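You operate a simulated robot arm through the tools that you are given. There is no shell and no other tool.

You run a simulated robot arm. Do the job below in one go: nothing can be reset, and whatever is moved stays where it is left.

## Task
Measure the Drain jar's Strength with a clean probe and log it.
Fine: rinse the probe before and after, dock it, set the orange slider to the reading and leave the meter on Strength; the jar, the other sliders, the knobs and the white button stay.

It is judged by the outcome, as a careful person would: the job done as asked, and still so three seconds after it is handed in. It fails if anything else is knocked over, pushed out of place, dropped, spilled or broken.

## Robot
A 6-joint arm with a two-finger parallel gripper, fixed in place. Base frame: the origin is at the foot of the arm, x ahead of it, y to its left, z up; the work surface is at about z = 0. Units: mm, rad, N and s.
With the tool pointing down near the work surface it reaches from about 140 to 580 mm from the base axis. Its first joint turns from -1.152 to 1.152 rad. Payload 2.1 kg.
The tool frame sits at the grasp point between the pads (the TCP): z along the fingers, y along the line on which they close. The tips reach 30 mm beyond it. Largest opening 94 mm; finger width 28, thickness 10; the body of the gripper, 50 by 96 mm, starts 55 mm behind the TCP.
Orientation is told as [roll, pitch, yaw] about the base's x, y, z axes, in that order, counted from this pose: with the fingers straight down and closing along the base's y, the tool's x points along the base's -x, its y along +y and its z along -z.

## Interface
- The arm moves only by the tool arm_command. Its argument "steps" is a list of rows, each a list of 7 numbers: the shift along the base's x, y, z in mm, then the turn, a rotation vector about the base's x, y, z in rad, then the closure, from 0 (fully open) to 1 (shut). In form: [[tx, ty, tz, ax, ay, az, gripper], ...]. A call has 1 to 20 rows; each row is the pose to reach, as a shift and turn from the pose commanded when the call began. A row lasts 0.2 s, in which the tool goes at most 50 mm and 0.15 rad; a call with a longer step from one row to the next is refused whole, and so is a gripper value outside its range. A pose out of reach is approached as far as the arm can. The call stops where the force on the tool passes 70 N (or 10 N more than at its start, if that is more) or the arm is blocked; 0.2 s more then pass. The fingers move at their own pace (about 72 mm/s each) and stop on an object; they squeeze with about 39 N. The grip force told is the motor's: it shows also when the fingers shut on nothing. Time passes only in rows, and 0.2 s behind the last, so rows that repeat a pose let the fingers close. It gives the time, the measured TCP pose, the force on the tool (base axes), the opening and the grip force at its end, in the units of the frame above (readings bear some noise), with the torque about the TCP (base axes, N m) and any sound that the robot's microphone picked up.
- Cameras (640 x 400 px; columns grow to the right, rows downward): "scene" is fixed at [42.8, -370.3, 493.4]; the picture's right is [0.74, -0.67, 0.00], its down [-0.28, -0.31, -0.91] and it looks along [0.61, 0.67, -0.41] (base axes); focal length 277 px, centre (320, 200). "wrist" rides on the gripper at [76, 14, -103] in the tool frame; the picture's right is [-0.18, 0.98, 0.00], its down [-0.75, -0.14, -0.64] and it looks along [-0.63, -0.12, 0.77] (tool axes); focal length 243 px, centre (320, 200). There is no depth. A picture from a camera that has moved, and an enlarged one, comes with that camera's place and axes in the base frame and with its lens. The place of the scene camera against the robot may be out by one fixed shift of up to 25 mm in any direction.
- get_image(camera): a new picture of that camera. No time passes.
- inspect(camera, box): a new picture of the part [left, top, right, bottom] of that camera's present view, enlarged. No time passes.
- hand_in(): hands the job in; it is judged then, once.

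Nothing tells you positions but the pictures and the camera data. Unless the task says otherwise, let go and move clear before handing in.

The tools are called after ">>>" as name(argument=value, ...) on one line, values as JSON. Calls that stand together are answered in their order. arm_command: Moves the arm, as the interface text tells. Its arguments: {"type":"object","properties":{"steps":{"type":"array"}},"required":["steps"]} The other tools are called the same way: get_image (camera) takes a picture; inspect (camera, box) takes an enlarged picture of a part of a camera's view; hand_in () hands the job in.

At the start:

```text
time: 0.0
ee_pos: [371.6, 72.0, 397.2]
tcp_rot: [0.002, 0.001, -0.001]
force: [1.1, 0.3, 0.4]
wrist_torque: [0.0, -0.01, -0.02]
opening: 94.0
gripper_force: 0.0
```

scene: 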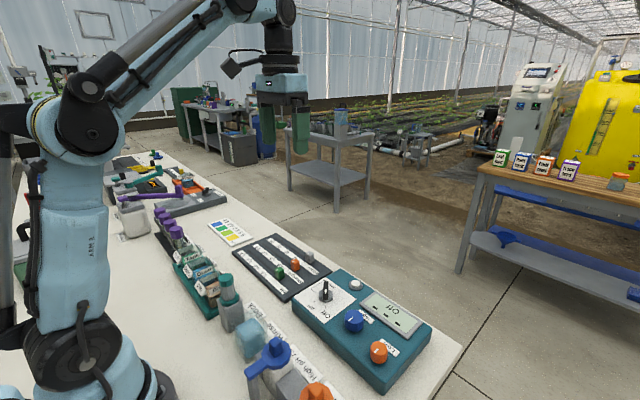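
wrist: 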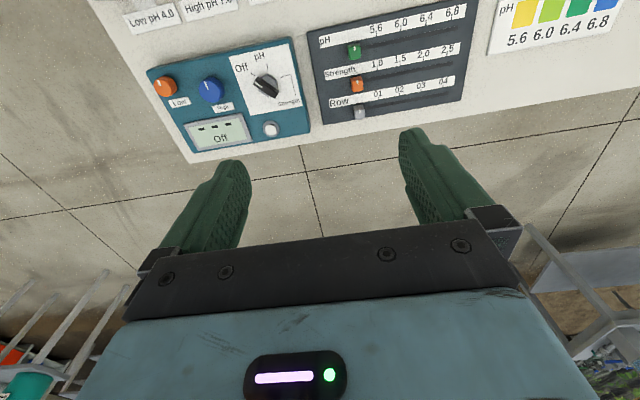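

I see a bench with a meter (mode knob, two calibration knobs, white button), a three-slider log board, and a row of jars/probe items to the left. I'll look closer at the parts before moving.

>>> inspect(camera="scene", box=[200, 200, 480, 400])

>>> inspect(camera="scene", box=[90, 140, 290, 270])

>>> inspect(camera="wrist", box=[100, 0, 480, 200])

>>> inspect(camera="scene", box=[130, 220, 330, 400])

```text
2.00 times, centred on (340, 300) of scene
camera zoom: at [42.8, -370.3, 493.4], right [0.74, -0.67, 0.0], down [-0.28, -0.31, -0.91], along [0.61, 0.67, -0.41], focal length 554 px, centre (280, 0)
```

zoom: 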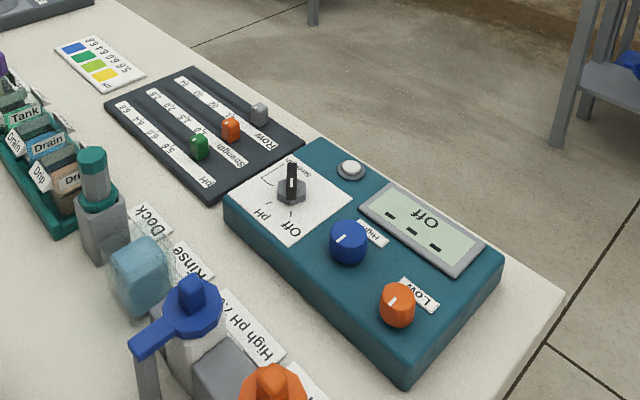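

```text
3.08 times, centred on (190, 205) of scene
camera zoom: at [42.8, -370.3, 493.4], right [0.74, -0.67, 0.0], down [-0.28, -0.31, -0.91], along [0.61, 0.67, -0.41], focal length 852 px, centre (720, 185)
```

zoom: 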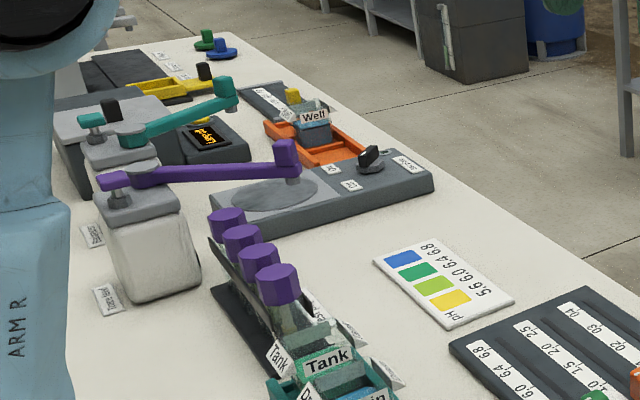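

```text
1.68 times, centred on (290, 100) of wrist
camera zoom: at [295.6, 87.1, 499.7], right [0.18, 0.98, 0.0], down [0.75, -0.14, 0.64], along [0.63, -0.12, -0.77], focal length 409 px, centre (370, 368)
```

zoom: 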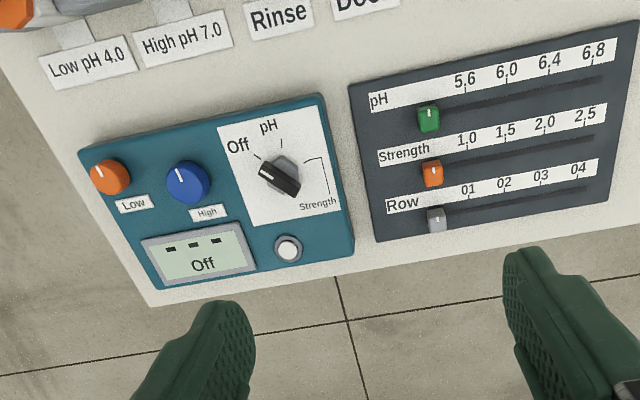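

```text
2.22 times, centred on (230, 310) of scene
camera zoom: at [42.8, -370.3, 493.4], right [0.74, -0.67, 0.0], down [-0.28, -0.31, -0.91], along [0.61, 0.67, -0.41], focal length 615 px, centre (520, -44)
```

zoom: 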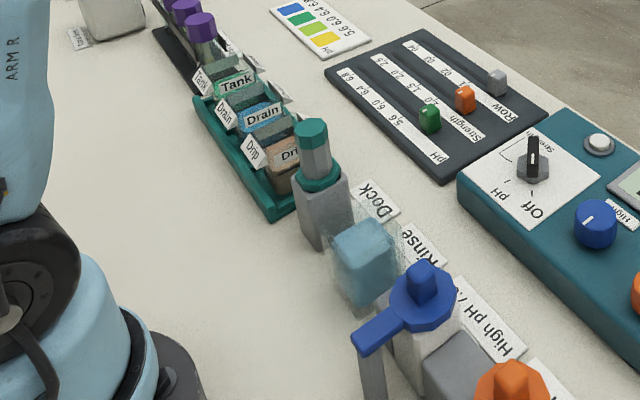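

The meter reads "Off"; the docked teal probe, Rinse cup, and the rack with Tank/Drain/Drip jars lie close to the arm's base. I'll move the wrist camera back over them to see them from above.

>>> arm_command(steps=[[-45, 10, 0, 0, 0, 0, 0], [-90, 20, 0, 0, 0, 0, 0], [-135, 40, 0, 0, 0, 0, 0], [-150, 50, 0, 0, 0, 0, 0], [-150, 50, 0, 0, 0, 0, 0]])

>>> get_image(camera="wrist")

>>> get_image(camera="scene")

```text
time: 1.2
ee_pos: [221.7, 122.2, 397.7]
tcp_rot: [0.001, 0.001, 0.0]
force: [0.1, -0.3, -0.6]
wrist_torque: [-0.02, 0.02, 0.01]
opening: 93.9
gripper_force: 0.0
```

```text
taken
camera wrist: at [145.7, 138.0, 499.7], right [0.18, 0.98, 0.0], down [0.75, -0.14, 0.64], along [0.63, -0.12, -0.77], focal length 243 px, centre (320, 200)
```

wrist: 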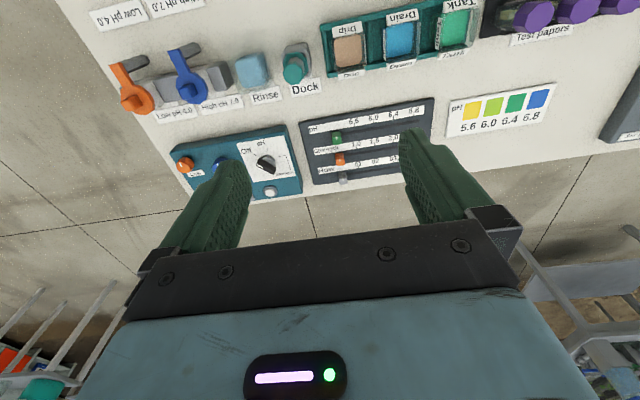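

```text
taken
```

scene: 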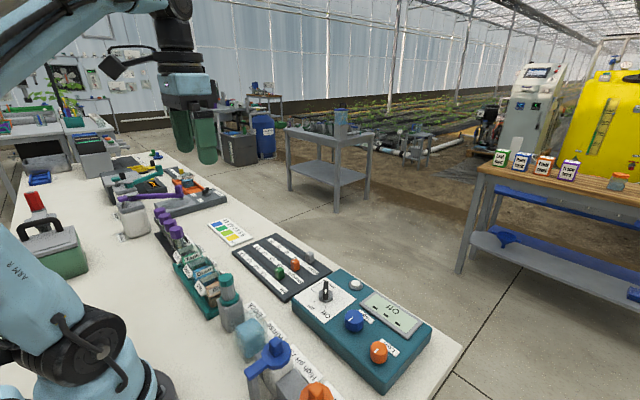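

>>> inspect(camera="wrist", box=[220, 0, 500, 175])

>>> inspect(camera="wrist", box=[80, 0, 360, 175])

>>> inspect(camera="wrist", box=[230, 30, 330, 110])

>>> inspect(camera="scene", box=[160, 230, 280, 370])

>>> inspect(camera="scene", box=[280, 260, 450, 400])

```text
2.29 times, centred on (360, 88) of wrist
camera zoom: at [145.7, 138.0, 499.7], right [0.18, 0.98, 0.0], down [0.75, -0.14, 0.64], along [0.63, -0.12, -0.77], focal length 555 px, centre (229, 457)
```

zoom: 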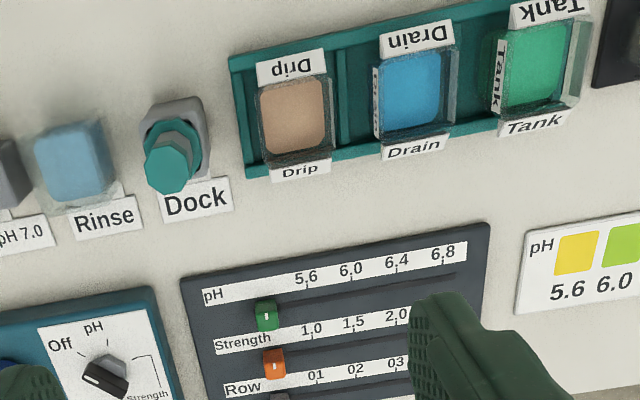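

```text
2.29 times, centred on (220, 88) of wrist
camera zoom: at [145.7, 138.0, 499.7], right [0.18, 0.98, 0.0], down [0.75, -0.14, 0.64], along [0.63, -0.12, -0.77], focal length 555 px, centre (549, 457)
```

zoom: 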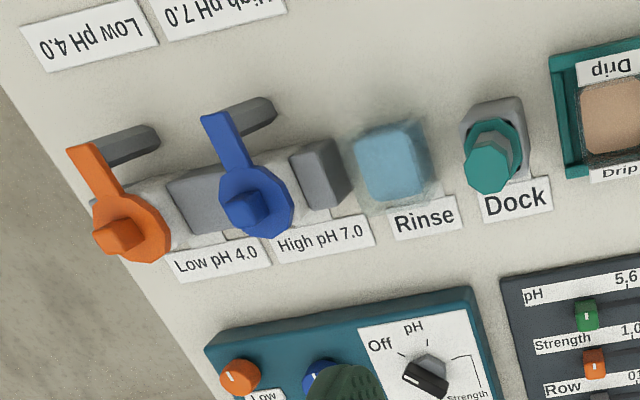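

```text
5.00 times, centred on (280, 70) of wrist
camera zoom: at [145.7, 138.0, 499.7], right [0.18, 0.98, 0.0], down [0.75, -0.14, 0.64], along [0.63, -0.12, -0.77], focal length 1213 px, centre (520, 850)
```

zoom: 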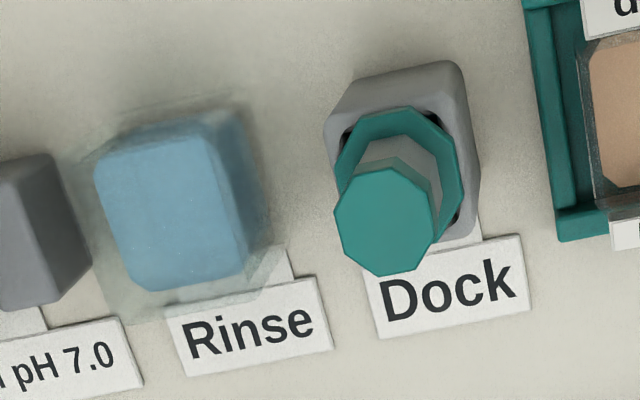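

```text
2.86 times, centred on (220, 300) of scene
camera zoom: at [42.8, -370.3, 493.4], right [0.74, -0.67, 0.0], down [-0.28, -0.31, -0.91], along [0.61, 0.67, -0.41], focal length 791 px, centre (606, -86)
```

zoom: 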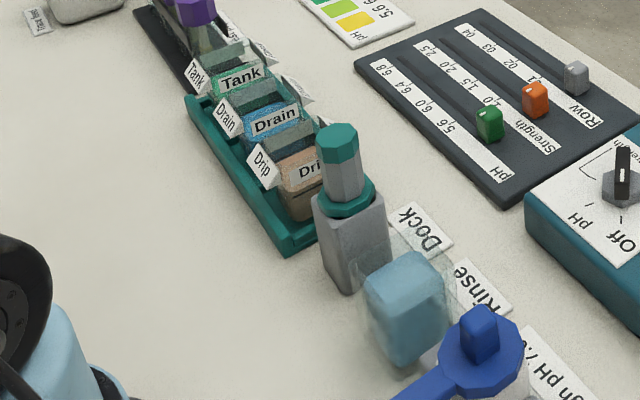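

```text
2.86 times, centred on (365, 330) of scene
camera zoom: at [42.8, -370.3, 493.4], right [0.74, -0.67, 0.0], down [-0.28, -0.31, -0.91], along [0.61, 0.67, -0.41], focal length 791 px, centre (191, -171)
```

zoom: 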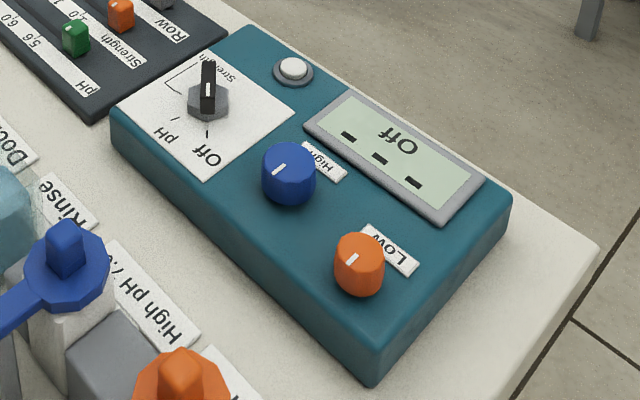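

The dial is near (392, -25, 60) and the docked probe near (225, 82). I'll lower the wrist camera to get close views of the probe, rinse cup and jars.

>>> arm_command(steps=[[20, -3, -44, 0, 0, 0, 0], [40, -6, -88, 0, 0, 0, 0], [60, -9, -130, 0, 0, 0, 0], [78, -12, -165, 0, 0, 0, 0], [78, -12, -178, 0, 0, 0, 0], [78, -12, -178, 0, 0, 0, 0]])

>>> get_image(camera="wrist")

>>> inspect(camera="wrist", box=[120, 0, 320, 125])

>>> inspect(camera="wrist", box=[280, 0, 480, 125])

```text
time: 2.6
ee_pos: [298.9, 110.7, 218.3]
tcp_rot: [-0.001, 0.001, 0.0]
force: [-0.7, 0.7, 0.3]
wrist_torque: [0.0, -0.02, -0.01]
opening: 93.9
gripper_force: 0.0
```

```text
taken
camera wrist: at [222.7, 125.3, 321.3], right [0.18, 0.98, 0.0], down [0.75, -0.14, 0.64], along [0.63, -0.12, -0.77], focal length 243 px, centre (320, 200)
```

wrist: 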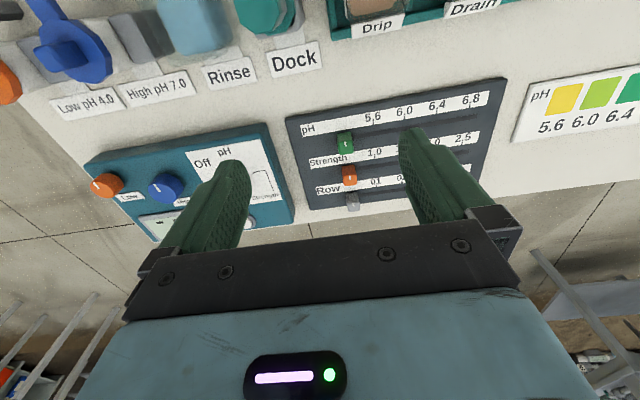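

```text
3.20 times, centred on (220, 62) of wrist
camera zoom: at [222.7, 125.3, 321.3], right [0.18, 0.98, 0.0], down [0.75, -0.14, 0.64], along [0.63, -0.12, -0.77], focal length 776 px, centre (640, 640)
```

zoom: 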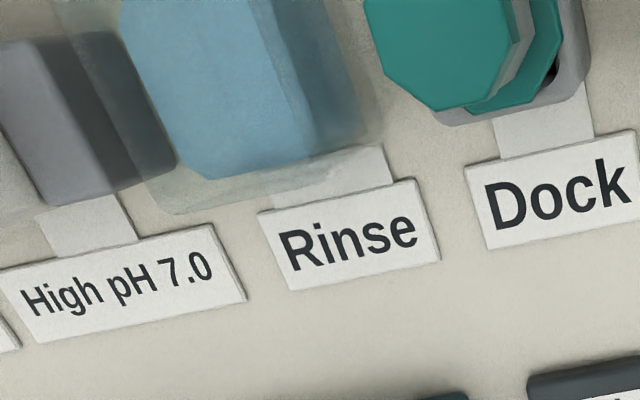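

```text
3.20 times, centred on (380, 62) of wrist
camera zoom: at [222.7, 125.3, 321.3], right [0.18, 0.98, 0.0], down [0.75, -0.14, 0.64], along [0.63, -0.12, -0.77], focal length 776 px, centre (128, 640)
```

zoom: 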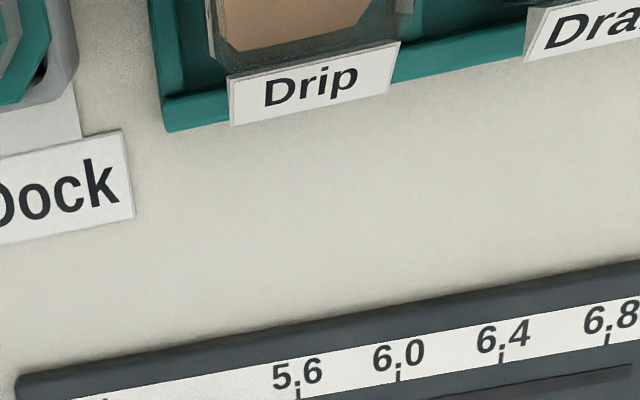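

The probe and jars are too near the frame's top edge, so I'll move back toward the base for better views and parallax.

>>> arm_command(steps=[[-45, 0, 10, 0, 0, 0, 0], [-90, 0, 20, 0, 0, 0, 0], [-110, 0, 20, 0, 0, 0, 0], [-110, 0, 20, 0, 0, 0, 0]])

>>> get_image(camera="wrist")

>>> inspect(camera="wrist", box=[120, 20, 320, 145])

>>> inspect(camera="wrist", box=[280, 20, 480, 145])

```text
time: 3.6
ee_pos: [187.4, 109.9, 238.8]
tcp_rot: [0.001, 0.001, 0.001]
force: [-0.8, -1.1, -0.3]
wrist_torque: [-0.02, -0.02, -0.01]
opening: 93.9
gripper_force: 0.1
```

```text
taken
camera wrist: at [112.8, 125.4, 341.0], right [0.18, 0.98, 0.0], down [0.75, -0.14, 0.64], along [0.63, -0.12, -0.77], focal length 243 px, centre (320, 200)
```

wrist: 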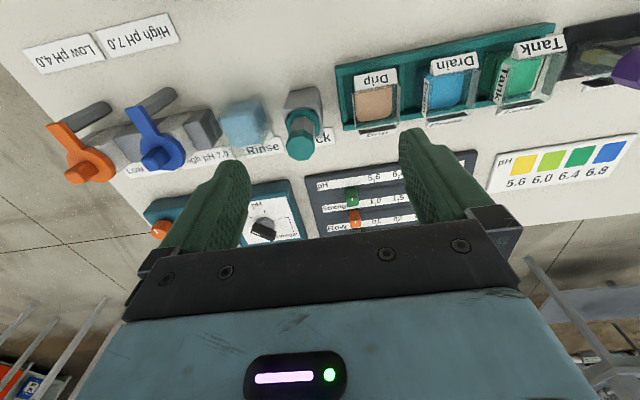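

```text
3.20 times, centred on (220, 82) of wrist
camera zoom: at [112.8, 125.4, 341.0], right [0.18, 0.98, 0.0], down [0.75, -0.14, 0.64], along [0.63, -0.12, -0.77], focal length 776 px, centre (640, 576)
```

zoom: 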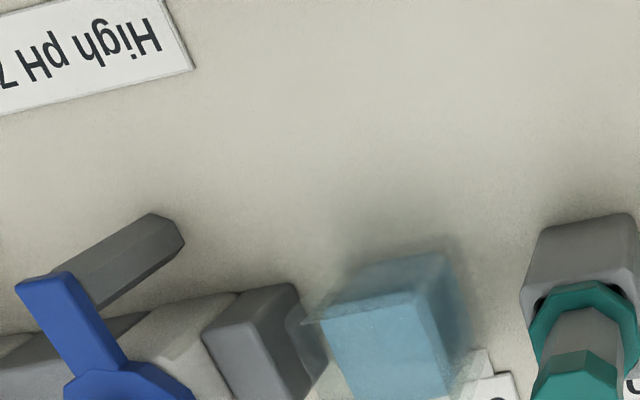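

```text
3.20 times, centred on (380, 82) of wrist
camera zoom: at [112.8, 125.4, 341.0], right [0.18, 0.98, 0.0], down [0.75, -0.14, 0.64], along [0.63, -0.12, -0.77], focal length 776 px, centre (128, 576)
```

zoom: 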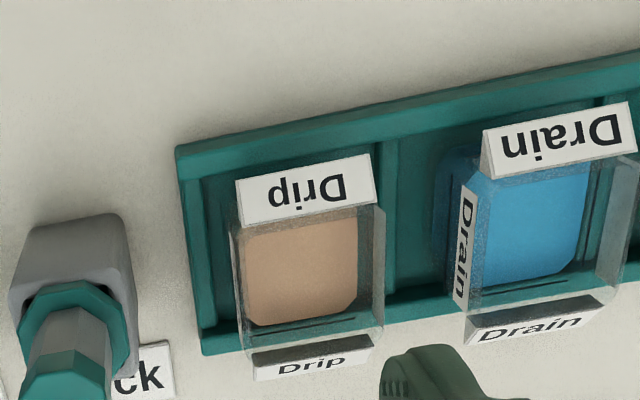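

>>> inspect(camera="wrist", box=[210, 70, 350, 170])

>>> inspect(camera="wrist", box=[400, 30, 520, 140])

>>> inspect(camera="scene", box=[180, 240, 260, 340])

>>> inspect(camera="scene", box=[290, 260, 370, 310])

```text
4.00 times, centred on (280, 120) of wrist
camera zoom: at [112.8, 125.4, 341.0], right [0.18, 0.98, 0.0], down [0.75, -0.14, 0.64], along [0.63, -0.12, -0.77], focal length 970 px, centre (480, 520)
```

zoom: 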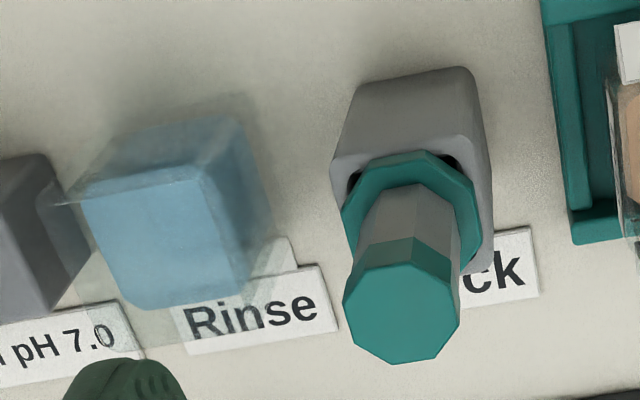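

```text
3.64 times, centred on (460, 85) of wrist
camera zoom: at [112.8, 125.4, 341.0], right [0.18, 0.98, 0.0], down [0.75, -0.14, 0.64], along [0.63, -0.12, -0.77], focal length 882 px, centre (-189, 618)
```

zoom: 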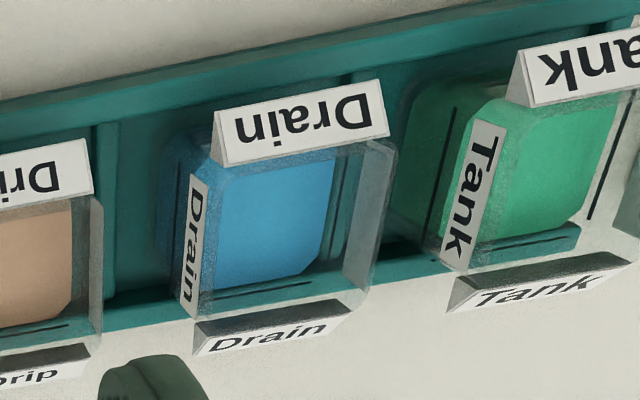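

```text
4.00 times, centred on (220, 290) of scene
camera zoom: at [42.8, -370.3, 493.4], right [0.74, -0.67, 0.0], down [-0.28, -0.31, -0.91], along [0.61, 0.67, -0.41], focal length 1108 px, centre (720, -160)
```

zoom: 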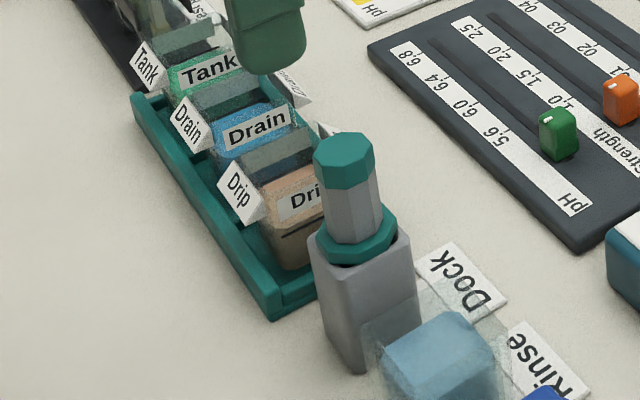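

```text
8.00 times, centred on (330, 285) of scene
camera zoom: at [42.8, -370.3, 493.4], right [0.74, -0.67, 0.0], down [-0.28, -0.31, -0.91], along [0.61, 0.67, -0.41], focal length 2216 px, centre (240, -480)
```

zoom: 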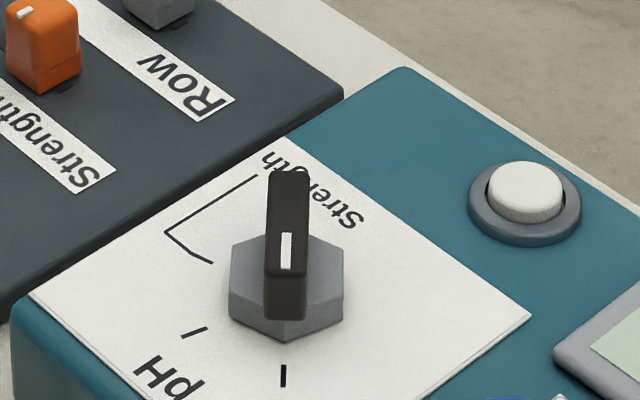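

Dial's white mark points to "Off". I'll move over the meter for a close view of the dial and the slider board.

>>> arm_command(steps=[[48, 0, 0, 0, 0, 0, 0], [93, -20, 0, 0, 0, 0, 0], [138, -40, 0, 0, 0, 0, 0], [180, -60, -10, 0, 0, 0, 0], [220, -80, -20, 0, 0, 0, 0], [250, -100, -30, 0, 0, 0, 0], [255, -100, -30, 0, 0, 0, 0]])

>>> get_image(camera="wrist")

>>> inspect(camera="wrist", box=[180, 0, 380, 125])

>>> inspect(camera="wrist", box=[340, 0, 600, 160])

```text
time: 5.2
ee_pos: [443.4, 10.8, 210.4]
tcp_rot: [0.001, 0.0, 0.0]
force: [0.5, 0.9, 0.5]
wrist_torque: [-0.01, 0.02, -0.01]
opening: 94.1
gripper_force: 0.0
```

```text
taken
camera wrist: at [368.7, 24.8, 311.7], right [0.18, 0.98, 0.0], down [0.75, -0.14, 0.64], along [0.63, -0.12, -0.77], focal length 243 px, centre (320, 200)
```

wrist: 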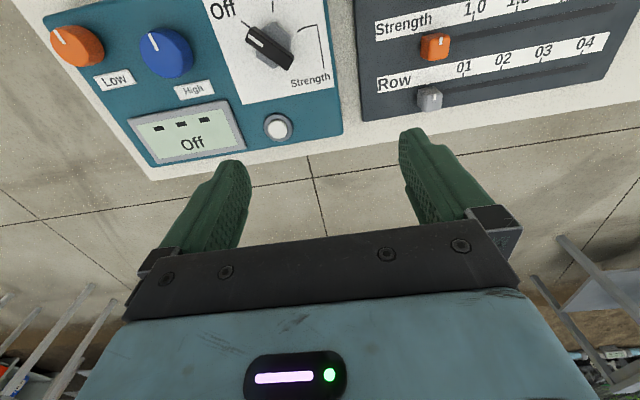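

```text
3.20 times, centred on (280, 62) of wrist
camera zoom: at [368.7, 24.8, 311.7], right [0.18, 0.98, 0.0], down [0.75, -0.14, 0.64], along [0.63, -0.12, -0.77], focal length 776 px, centre (448, 640)
```

zoom: 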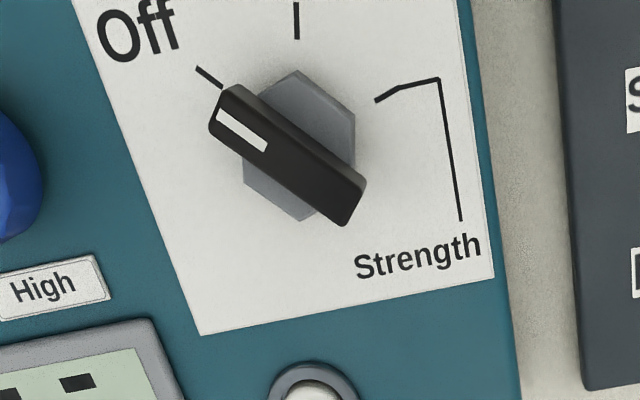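

```text
2.46 times, centred on (470, 80) of wrist
camera zoom: at [368.7, 24.8, 311.7], right [0.18, 0.98, 0.0], down [0.75, -0.14, 0.64], along [0.63, -0.12, -0.77], focal length 597 px, centre (-49, 495)
```

zoom: 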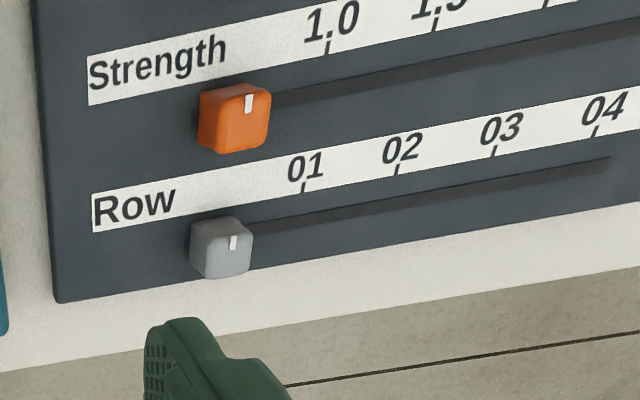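

The dial's pointer aims at Off, and by my estimate Strength is about 120° clockwise from it. Before acting I'll get views of the rinse cup and Drain jar with the camera tilted more straight down.

>>> arm_command(steps=[[-40, 0, 20, 0, 0.1, 0, 0], [-80, 10, 40, 0, 0.2, 0, 0], [-120, 15, 60, 0, 0.3, 0, 0], [-155, 20, 75, 0, 0.4, 0, 0], [-180, 25, 80, 0, 0.5, 0, 0], [-180, 25, 80, 0, 0.5, 0, 0]])

>>> get_image(camera="wrist")

>>> get_image(camera="scene")

```text
time: 6.6
ee_pos: [263.0, 38.3, 289.1]
tcp_rot: [0.004, 0.442, -0.001]
force: [0.4, -0.4, -1.0]
wrist_torque: [-0.03, -0.01, -0.01]
opening: 93.9
gripper_force: 0.0
out of reach, approached as far as the arm can: row 5, 6
```

```text
taken
camera wrist: at [238.6, 52.8, 414.2], right [0.17, 0.98, -0.07], down [0.96, -0.14, 0.26], along [0.24, -0.11, -0.96], focal length 243 px, centre (320, 200)
```

wrist: 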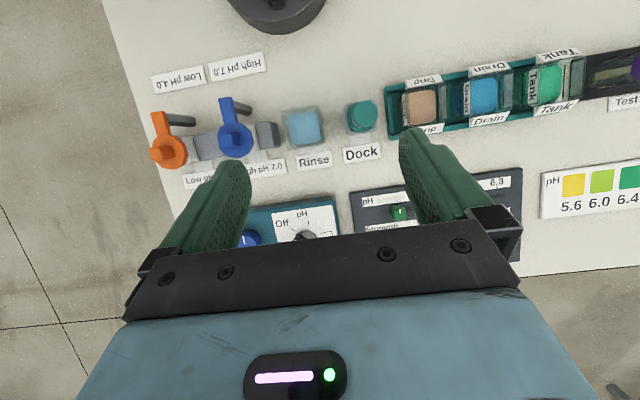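

```text
taken
```

scene: 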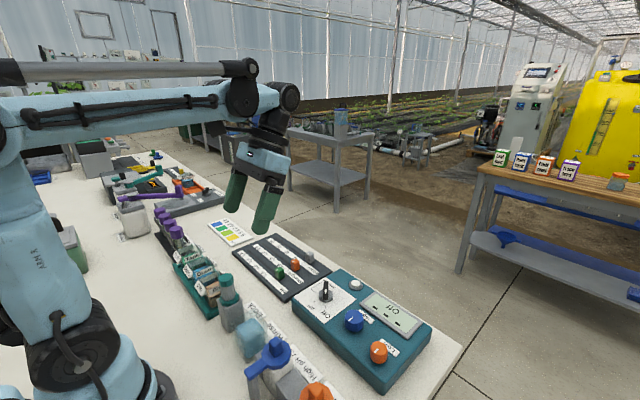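

Now I have a near-vertical view over the row: High pH arm, Rinse, Dock, Drip, Drain, Tank. I'll zoom into each for measurement.

>>> inspect(camera="wrist", box=[210, 70, 400, 190])

>>> inspect(camera="wrist", box=[380, 40, 600, 150])

>>> inspect(camera="wrist", box=[270, 90, 350, 180])

>>> inspect(camera="wrist", box=[440, 50, 530, 140])

```text
3.33 times, centred on (305, 130) of wrist
camera zoom: at [238.6, 52.8, 414.2], right [0.17, 0.98, -0.07], down [0.96, -0.14, 0.26], along [0.24, -0.11, -0.96], focal length 809 px, centre (370, 433)
```

zoom: 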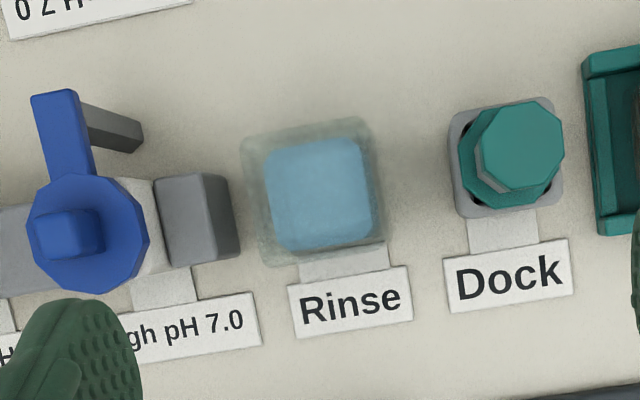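

```text
2.91 times, centred on (490, 95) of wrist
camera zoom: at [238.6, 52.8, 414.2], right [0.17, 0.98, -0.07], down [0.96, -0.14, 0.26], along [0.24, -0.11, -0.96], focal length 706 px, centre (-174, 506)
```

zoom: 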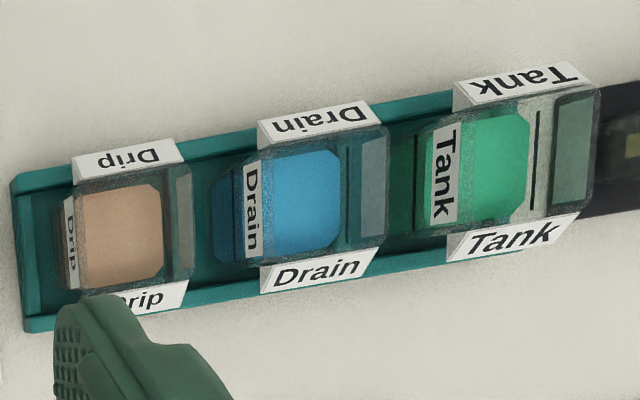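

```text
4.44 times, centred on (310, 135) of wrist
camera zoom: at [238.6, 52.8, 414.2], right [0.17, 0.98, -0.07], down [0.96, -0.14, 0.26], along [0.24, -0.11, -0.96], focal length 1078 px, centre (364, 489)
```

zoom: 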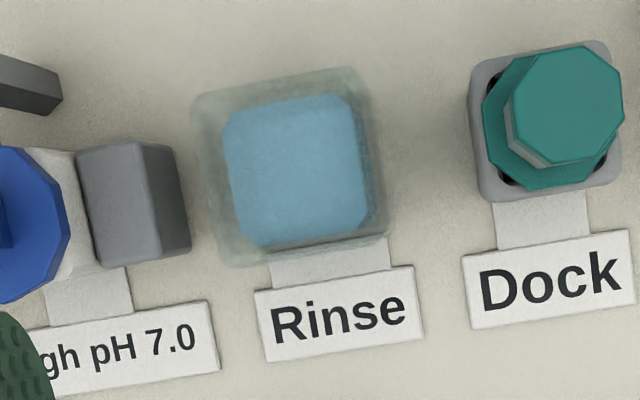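

```text
4.44 times, centred on (485, 95) of wrist
camera zoom: at [238.6, 52.8, 414.2], right [0.17, 0.98, -0.07], down [0.96, -0.14, 0.26], along [0.24, -0.11, -0.96], focal length 1078 px, centre (-413, 667)
```

zoom: 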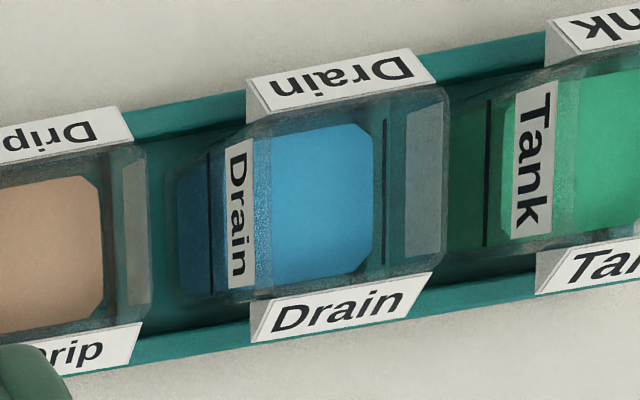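

Rinse cup is about (221, 4), dock and probe about (221, 85.5), Drain jar about (221, 252). I'll shift left for a direct overhead look at the Drain jar.

>>> arm_command(steps=[[0, 45, 0, 0, 0, 0, 0], [0, 90, 0, 0, 0, 0, 0], [0, 135, 0, 0, 0, 0, 0], [0, 180, 0, 0, 0, 0, 0], [0, 200, -20, 0, 0, 0, 0], [0, 200, -30, 0, 0, 0, 0], [0, 200, -30, 0, 0, 0, 0]])

>>> get_image(camera="wrist")

>>> inspect(camera="wrist", box=[220, 40, 420, 165])

```text
time: 8.2
ee_pos: [264.0, 239.7, 258.6]
tcp_rot: [0.005, 0.444, 0.0]
force: [0.0, -0.6, 0.1]
wrist_torque: [-0.03, 0.0, 0.01]
opening: 94.0
gripper_force: 0.0
```

```text
taken
camera wrist: at [239.3, 252.9, 383.8], right [0.17, 0.98, -0.07], down [0.96, -0.14, 0.26], along [0.24, -0.11, -0.96], focal length 243 px, centre (320, 200)
```

wrist: 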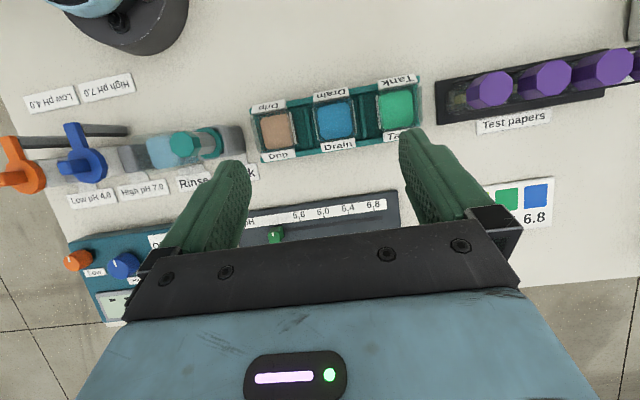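

```text
3.20 times, centred on (320, 102) of wrist
camera zoom: at [239.3, 252.9, 383.8], right [0.17, 0.98, -0.07], down [0.96, -0.14, 0.26], along [0.24, -0.11, -0.96], focal length 776 px, centre (320, 512)
```

zoom: 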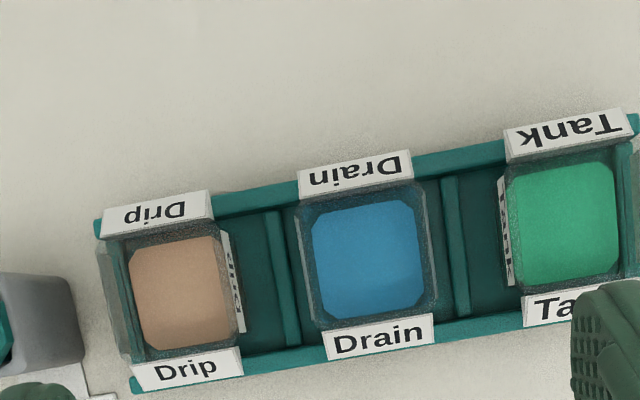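

Drain jar is centred near (221, 249.5), and its opening is about 40 mm wide. I'll straighten the tool and move above the mode dial.

>>> arm_command(steps=[[20, -45, 0, 0, -0.1, 0, 0], [40, -90, 0, 0, -0.2, 0, 0], [60, -130, -5, 0, -0.3, 0, 0], [80, -170, -10, 0, -0.4, 0, 0], [100, -210, -20, 0, -0.444, 0, 0], [120, -245, -40, 0, -0.444, 0, 0], [131, -264, -58, 0, -0.444, 0, 0], [131, -264, -58, 0, -0.444, 0, 0]])

```text
time: 10.0
ee_pos: [396.1, -25.7, 201.6]
tcp_rot: [0.006, -0.001, 0.002]
force: [0.8, 0.1, 0.1]
wrist_torque: [-0.01, -0.01, 0.02]
opening: 94.1
gripper_force: 0.1
```

>>> arm_command(steps=[[0, 1, 0, -0.003, 0, 0.14, 0.2], [0, 1, -10, -0.005, 0, 0.28, 0.4], [0, 1, -20, -0.005, 0, 0.42, 0.5], [0, 1, -35, -0.005, 0, 0.56, 0.5], [0, 1, -50, -0.005, 0, 0.7, 0.5], [0, 1, -65, -0.005, 0, 0.808, 0.5], [0, 1, -75, -0.005, 0, 0.808, 0.5], [0, 1, -75, -0.005, 0, 0.808, 0.5]])

>>> get_image(camera="wrist")

>>> get_image(camera="scene")

>>> inspect(camera="wrist", box=[220, 60, 420, 185])

```text
time: 11.8
ee_pos: [395.2, -24.3, 125.2]
tcp_rot: [0.0, -0.001, 0.808]
force: [-0.4, 0.5, 0.2]
wrist_torque: [-0.01, -0.04, -0.03]
opening: 47.0
gripper_force: 0.0
```

```text
taken
camera wrist: at [331.8, -68.8, 228.0], right [-0.58, 0.81, 0.0], down [0.62, 0.45, 0.64], along [0.52, 0.37, -0.77], focal length 243 px, centre (320, 200)
```

wrist: 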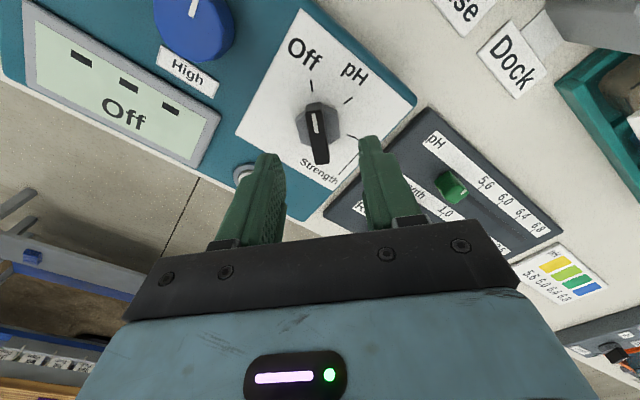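

```text
taken
```

scene: 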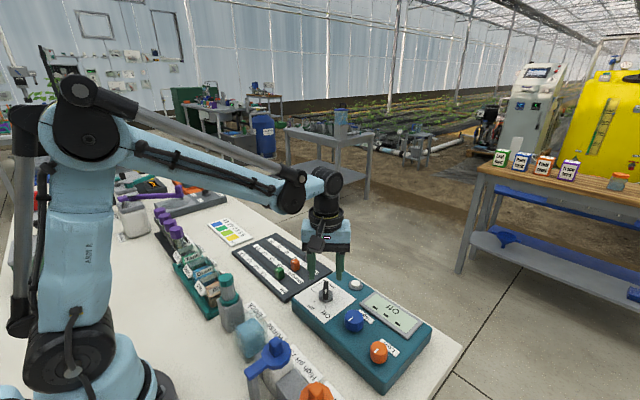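

```text
3.20 times, centred on (320, 122) of wrist
camera zoom: at [331.8, -68.8, 228.0], right [-0.58, 0.81, 0.0], down [0.62, 0.45, 0.64], along [0.52, 0.37, -0.77], focal length 776 px, centre (320, 448)
```

zoom: 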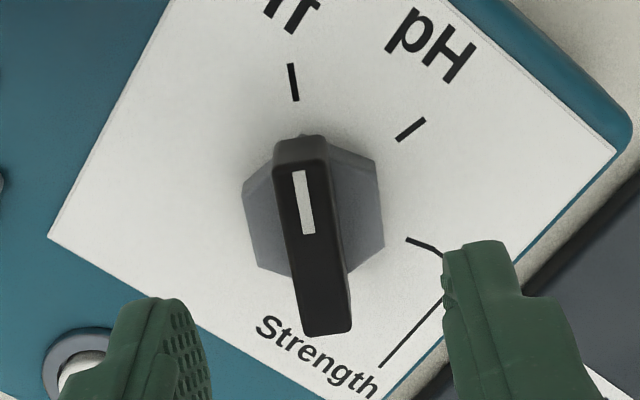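

The dial is centred near (396, -25.5) with its panel at z≈41.5 and bar top near 63. I'll correct the yaw slightly and lower so the open fingertips straddle the bar.

>>> arm_command(steps=[[0.9, -1.2, -10, 0, 0, -0.045, 0.5], [0.9, -1.2, -20, 0, 0, -0.045, 0.55], [0.9, -1.2, -30, 0, 0, -0.045, 0.6], [0.9, -1.2, -37, 0, 0, -0.045, 0.6], [0.9, -1.2, -39, 0, 0, -0.045, 0.6], [0.9, -1.2, -39, 0, 0, -0.045, 0.6]])

>>> inspect(camera="wrist", box=[220, 80, 420, 205])

>>> inspect(camera="scene", box=[285, 250, 375, 310])

```text
time: 13.2
ee_pos: [395.3, -26.1, 87.7]
tcp_rot: [-0.002, -0.003, 0.765]
force: [0.3, -0.8, 0.0]
wrist_torque: [0.02, 0.0, -0.01]
opening: 37.9
gripper_force: 0.0
```

```text
3.20 times, centred on (320, 142) of wrist
camera zoom: at [330.8, -66.9, 189.0], right [-0.55, 0.84, 0.0], down [0.64, 0.42, 0.64], along [0.54, 0.35, -0.77], focal length 776 px, centre (320, 384)
```

zoom: 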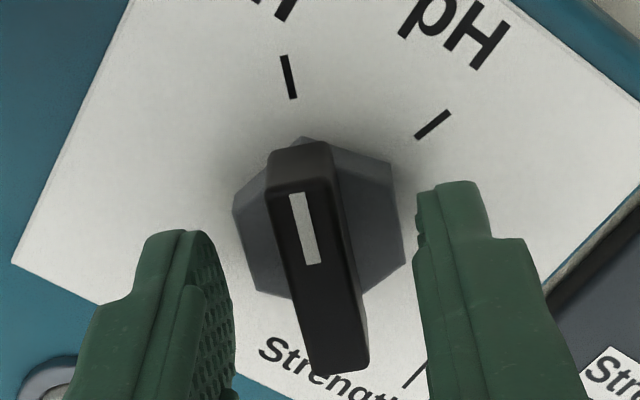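

```text
6.67 times, centred on (330, 280) of scene
camera zoom: at [42.8, -370.3, 493.4], right [0.74, -0.67, 0.0], down [-0.28, -0.31, -0.91], along [0.61, 0.67, -0.41], focal length 1846 px, centre (253, -333)
```

zoom: 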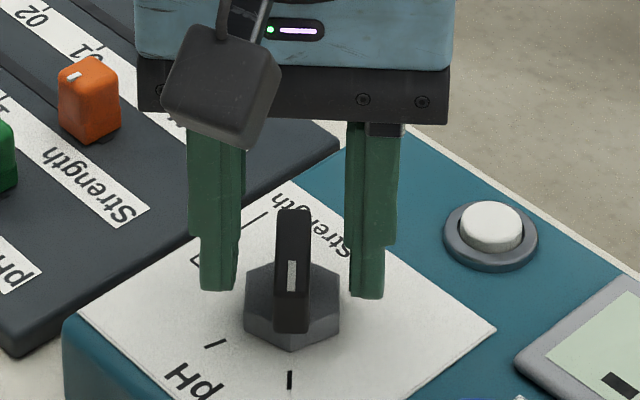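

Fingertips straddle the bar just above the hexagonal base. I'll close gently on it and check.

>>> arm_command(steps=[[0.5, 0.5, 0, 0, 0, 0, 0.7], [0.5, 0.5, 0, 0, 0, 0, 0.8], [0.5, 0.5, 0, 0, 0, 0, 0.9], [0.5, 0.5, 0, 0, 0, 0, 0.95], [0.5, 0.5, 0, 0, 0, 0, 0.95]])

>>> inspect(camera="wrist", box=[220, 80, 420, 205])

>>> inspect(camera="scene", box=[285, 250, 375, 310])

```text
time: 14.4
ee_pos: [395.5, -24.7, 85.7]
tcp_rot: [0.002, -0.002, 0.763]
force: [-1.7, 4.6, 0.7]
wrist_torque: [-0.15, 0.27, -0.01]
opening: 11.9
gripper_force: 45.1
```

```text
3.20 times, centred on (320, 142) of wrist
camera zoom: at [331.5, -66.3, 189.1], right [-0.55, 0.84, 0.0], down [0.64, 0.42, 0.64], along [0.54, 0.35, -0.77], focal length 776 px, centre (320, 384)
```

zoom: 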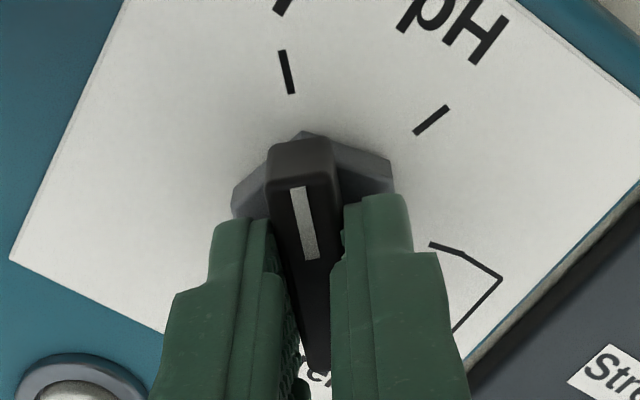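

```text
6.67 times, centred on (330, 280) of scene
camera zoom: at [42.8, -370.3, 493.5], right [0.74, -0.67, 0.0], down [-0.28, -0.31, -0.91], along [0.61, 0.67, -0.41], focal length 1846 px, centre (253, -333)
```

zoom: 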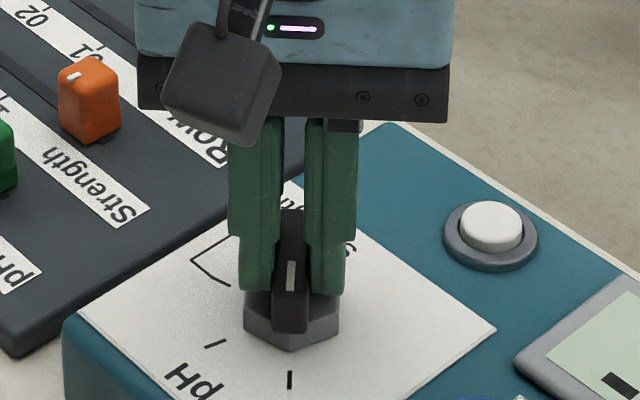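

The bar is firmly gripped (opening 11.9 mm). I'll rotate it clockwise about halfway and check the torque and position.

>>> arm_command(steps=[[-0.2, 0.5, 0, 0, 0, -0.12, 0.95], [-0.3, 0.5, 0, 0, 0, -0.26, 0.95], [-0.3, 0.5, 0, 0, 0, -0.4, 0.95], [-0.3, 0.5, 0, 0, 0, -0.54, 0.95], [-0.3, 0.5, 0, 0, 0, -0.68, 0.95], [-0.3, 0.5, 0, 0, 0, -0.82, 0.95], [-0.3, 0.5, 0, 0, 0, -0.96, 0.95], [-0.3, 0.5, 0, 0, 0, -1.047, 0.95]])

>>> inspect(camera="wrist", box=[220, 80, 420, 205])

>>> inspect(camera="scene", box=[285, 250, 445, 360])

```text
time: 16.2
ee_pos: [395.8, -26.1, 86.5]
tcp_rot: [-0.002, -0.001, -0.288]
force: [6.7, -18.1, -21.5]
wrist_torque: [0.0, 0.89, 0.05]
opening: 11.7
gripper_force: 44.8
```

```text
3.20 times, centred on (320, 142) of wrist
camera zoom: at [327.4, 11.0, 189.0], right [0.46, 0.89, 0.0], down [0.68, -0.35, 0.64], along [0.57, -0.29, -0.77], focal length 776 px, centre (320, 384)
```

zoom: 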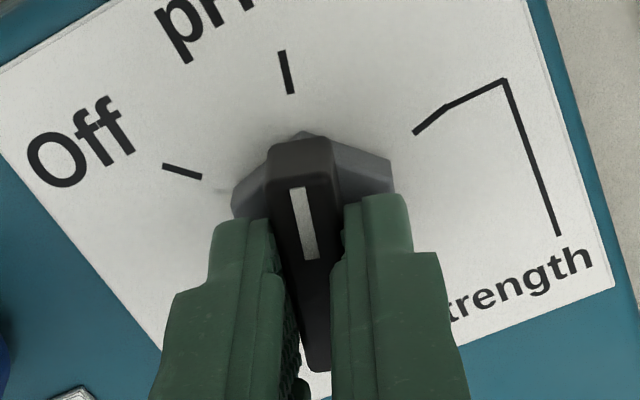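

```text
3.64 times, centred on (365, 305) of scene
camera zoom: at [42.9, -370.3, 493.4], right [0.74, -0.67, 0.0], down [-0.28, -0.31, -0.91], along [0.61, 0.67, -0.41], focal length 1007 px, centre (156, -182)
```

zoom: 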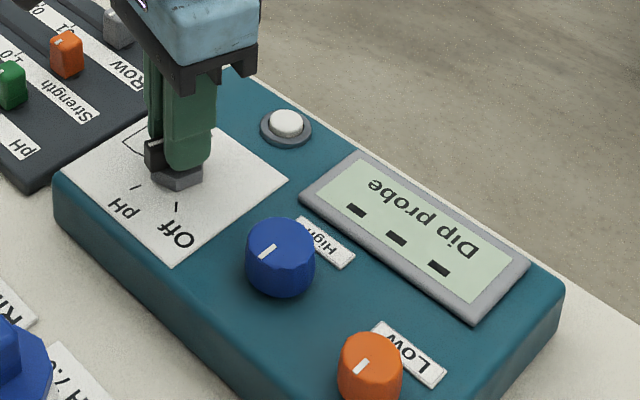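

The display now shows "Dip probe" (pH position). I'll continue another 60° to Strength, easing the small side load.

>>> arm_command(steps=[[0.2, -0.8, -0.5, 0, 0, -0.08, 0.95], [0.3, -1.2, -0.8, 0, 0, -0.22, 0.95], [0.3, -1.2, -0.8, 0, 0, -0.36, 0.95], [0.3, -1.2, -0.8, 0, 0, -0.5, 0.95], [0.3, -1.2, -0.8, 0, 0, -0.64, 0.95], [0.3, -1.2, -0.8, 0, 0, -0.78, 0.95], [0.3, -1.2, -0.8, 0, 0, -0.92, 0.95], [0.3, -1.2, -0.8, 0, 0, -1.047, 0.95], [0.3, -1.2, -0.8, 0, 0, -1.047, 0.95]])

>>> inspect(camera="wrist", box=[220, 80, 420, 205])

>>> inspect(camera="scene", box=[285, 250, 445, 360])

```text
time: 18.2
ee_pos: [395.8, -25.7, 85.8]
tcp_rot: [-0.001, 0.0, -1.33]
force: [-17.3, -12.7, 35.2]
wrist_torque: [0.07, 0.09, 1.14]
opening: 11.8
gripper_force: 45.3
```

```text
3.20 times, centred on (320, 142) of wrist
camera zoom: at [391.9, 52.4, 188.3], right [1.0, 0.05, 0.0], down [0.04, -0.77, 0.64], along [0.03, -0.64, -0.77], focal length 776 px, centre (320, 384)
```

zoom: 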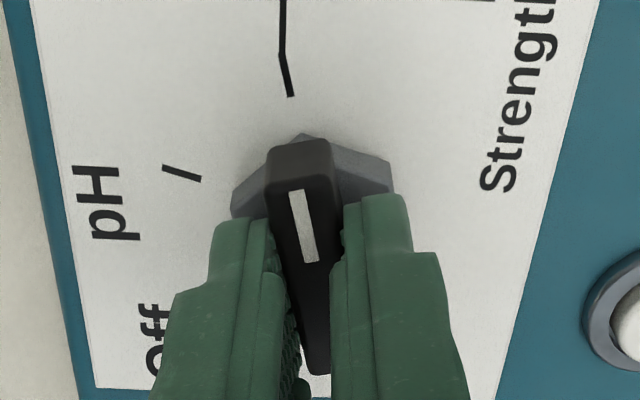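

```text
3.64 times, centred on (365, 305) of scene
camera zoom: at [42.6, -370.3, 493.5], right [0.74, -0.67, 0.0], down [-0.28, -0.31, -0.91], along [0.61, 0.67, -0.41], focal length 1007 px, centre (156, -182)
```

zoom: 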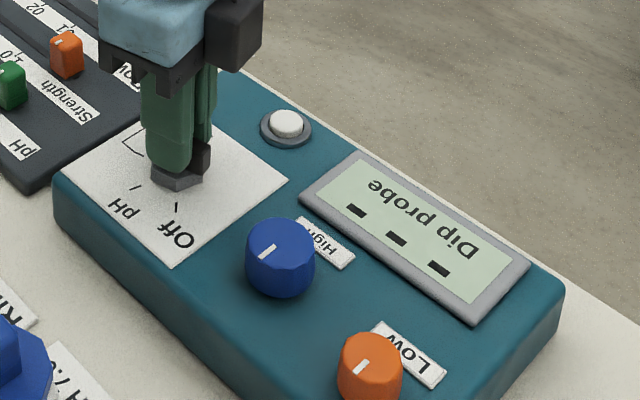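

The pointer now lines up with the Strength tick and the torque shows it is at the stop. I'll release and lift straight up.

>>> arm_command(steps=[[0, 0, -0.5, 0, 0, 0.02, 0.9], [0, 0, -0.5, 0, 0, 0.02, 0.8], [0, 0, 0, 0, 0, 0.02, 0.68], [0, 0, 0, 0, 0, 0.02, 0.66], [0, 0, 20, 0, 0, 0.02, 0.66], [0, 0, 60, 0, 0, 0.02, 0.6], [0, 0, 100, 0, 0, 0.02, 0.5], [0, 0, 100, 0, 0, 0.02, 0.5]])

>>> inspect(camera="wrist", box=[180, 60, 460, 235])

>>> inspect(camera="scene", box=[285, 250, 445, 360])

```text
time: 20.0
ee_pos: [396.7, -25.3, 186.0]
tcp_rot: [-0.001, -0.001, -1.31]
force: [-0.5, -0.2, 0.4]
wrist_torque: [0.02, -0.03, 0.02]
opening: 47.1
gripper_force: 0.0
```

```text
2.29 times, centred on (320, 148) of wrist
camera zoom: at [391.1, 52.9, 288.5], right [1.0, 0.07, 0.0], down [0.06, -0.77, 0.64], along [0.05, -0.64, -0.77], focal length 555 px, centre (320, 320)
```

zoom: 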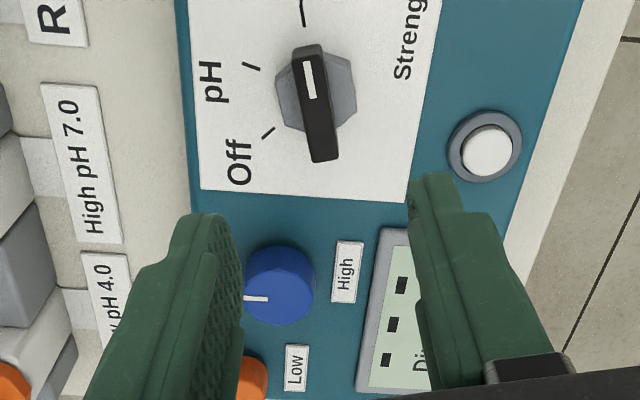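

```text
3.64 times, centred on (365, 305) of scene
camera zoom: at [42.8, -370.3, 493.4], right [0.74, -0.67, 0.0], down [-0.28, -0.31, -0.91], along [0.61, 0.67, -0.41], focal length 1007 px, centre (156, -182)
```

zoom: 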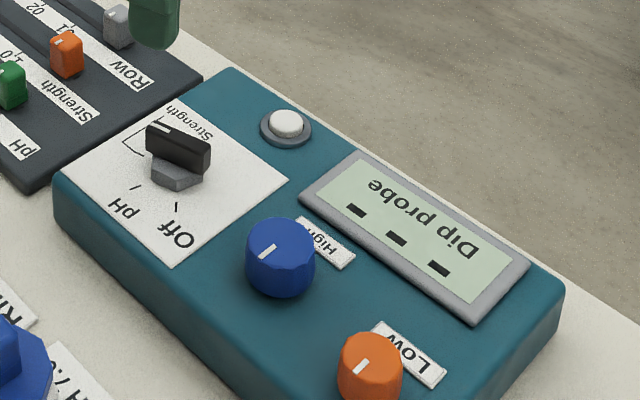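

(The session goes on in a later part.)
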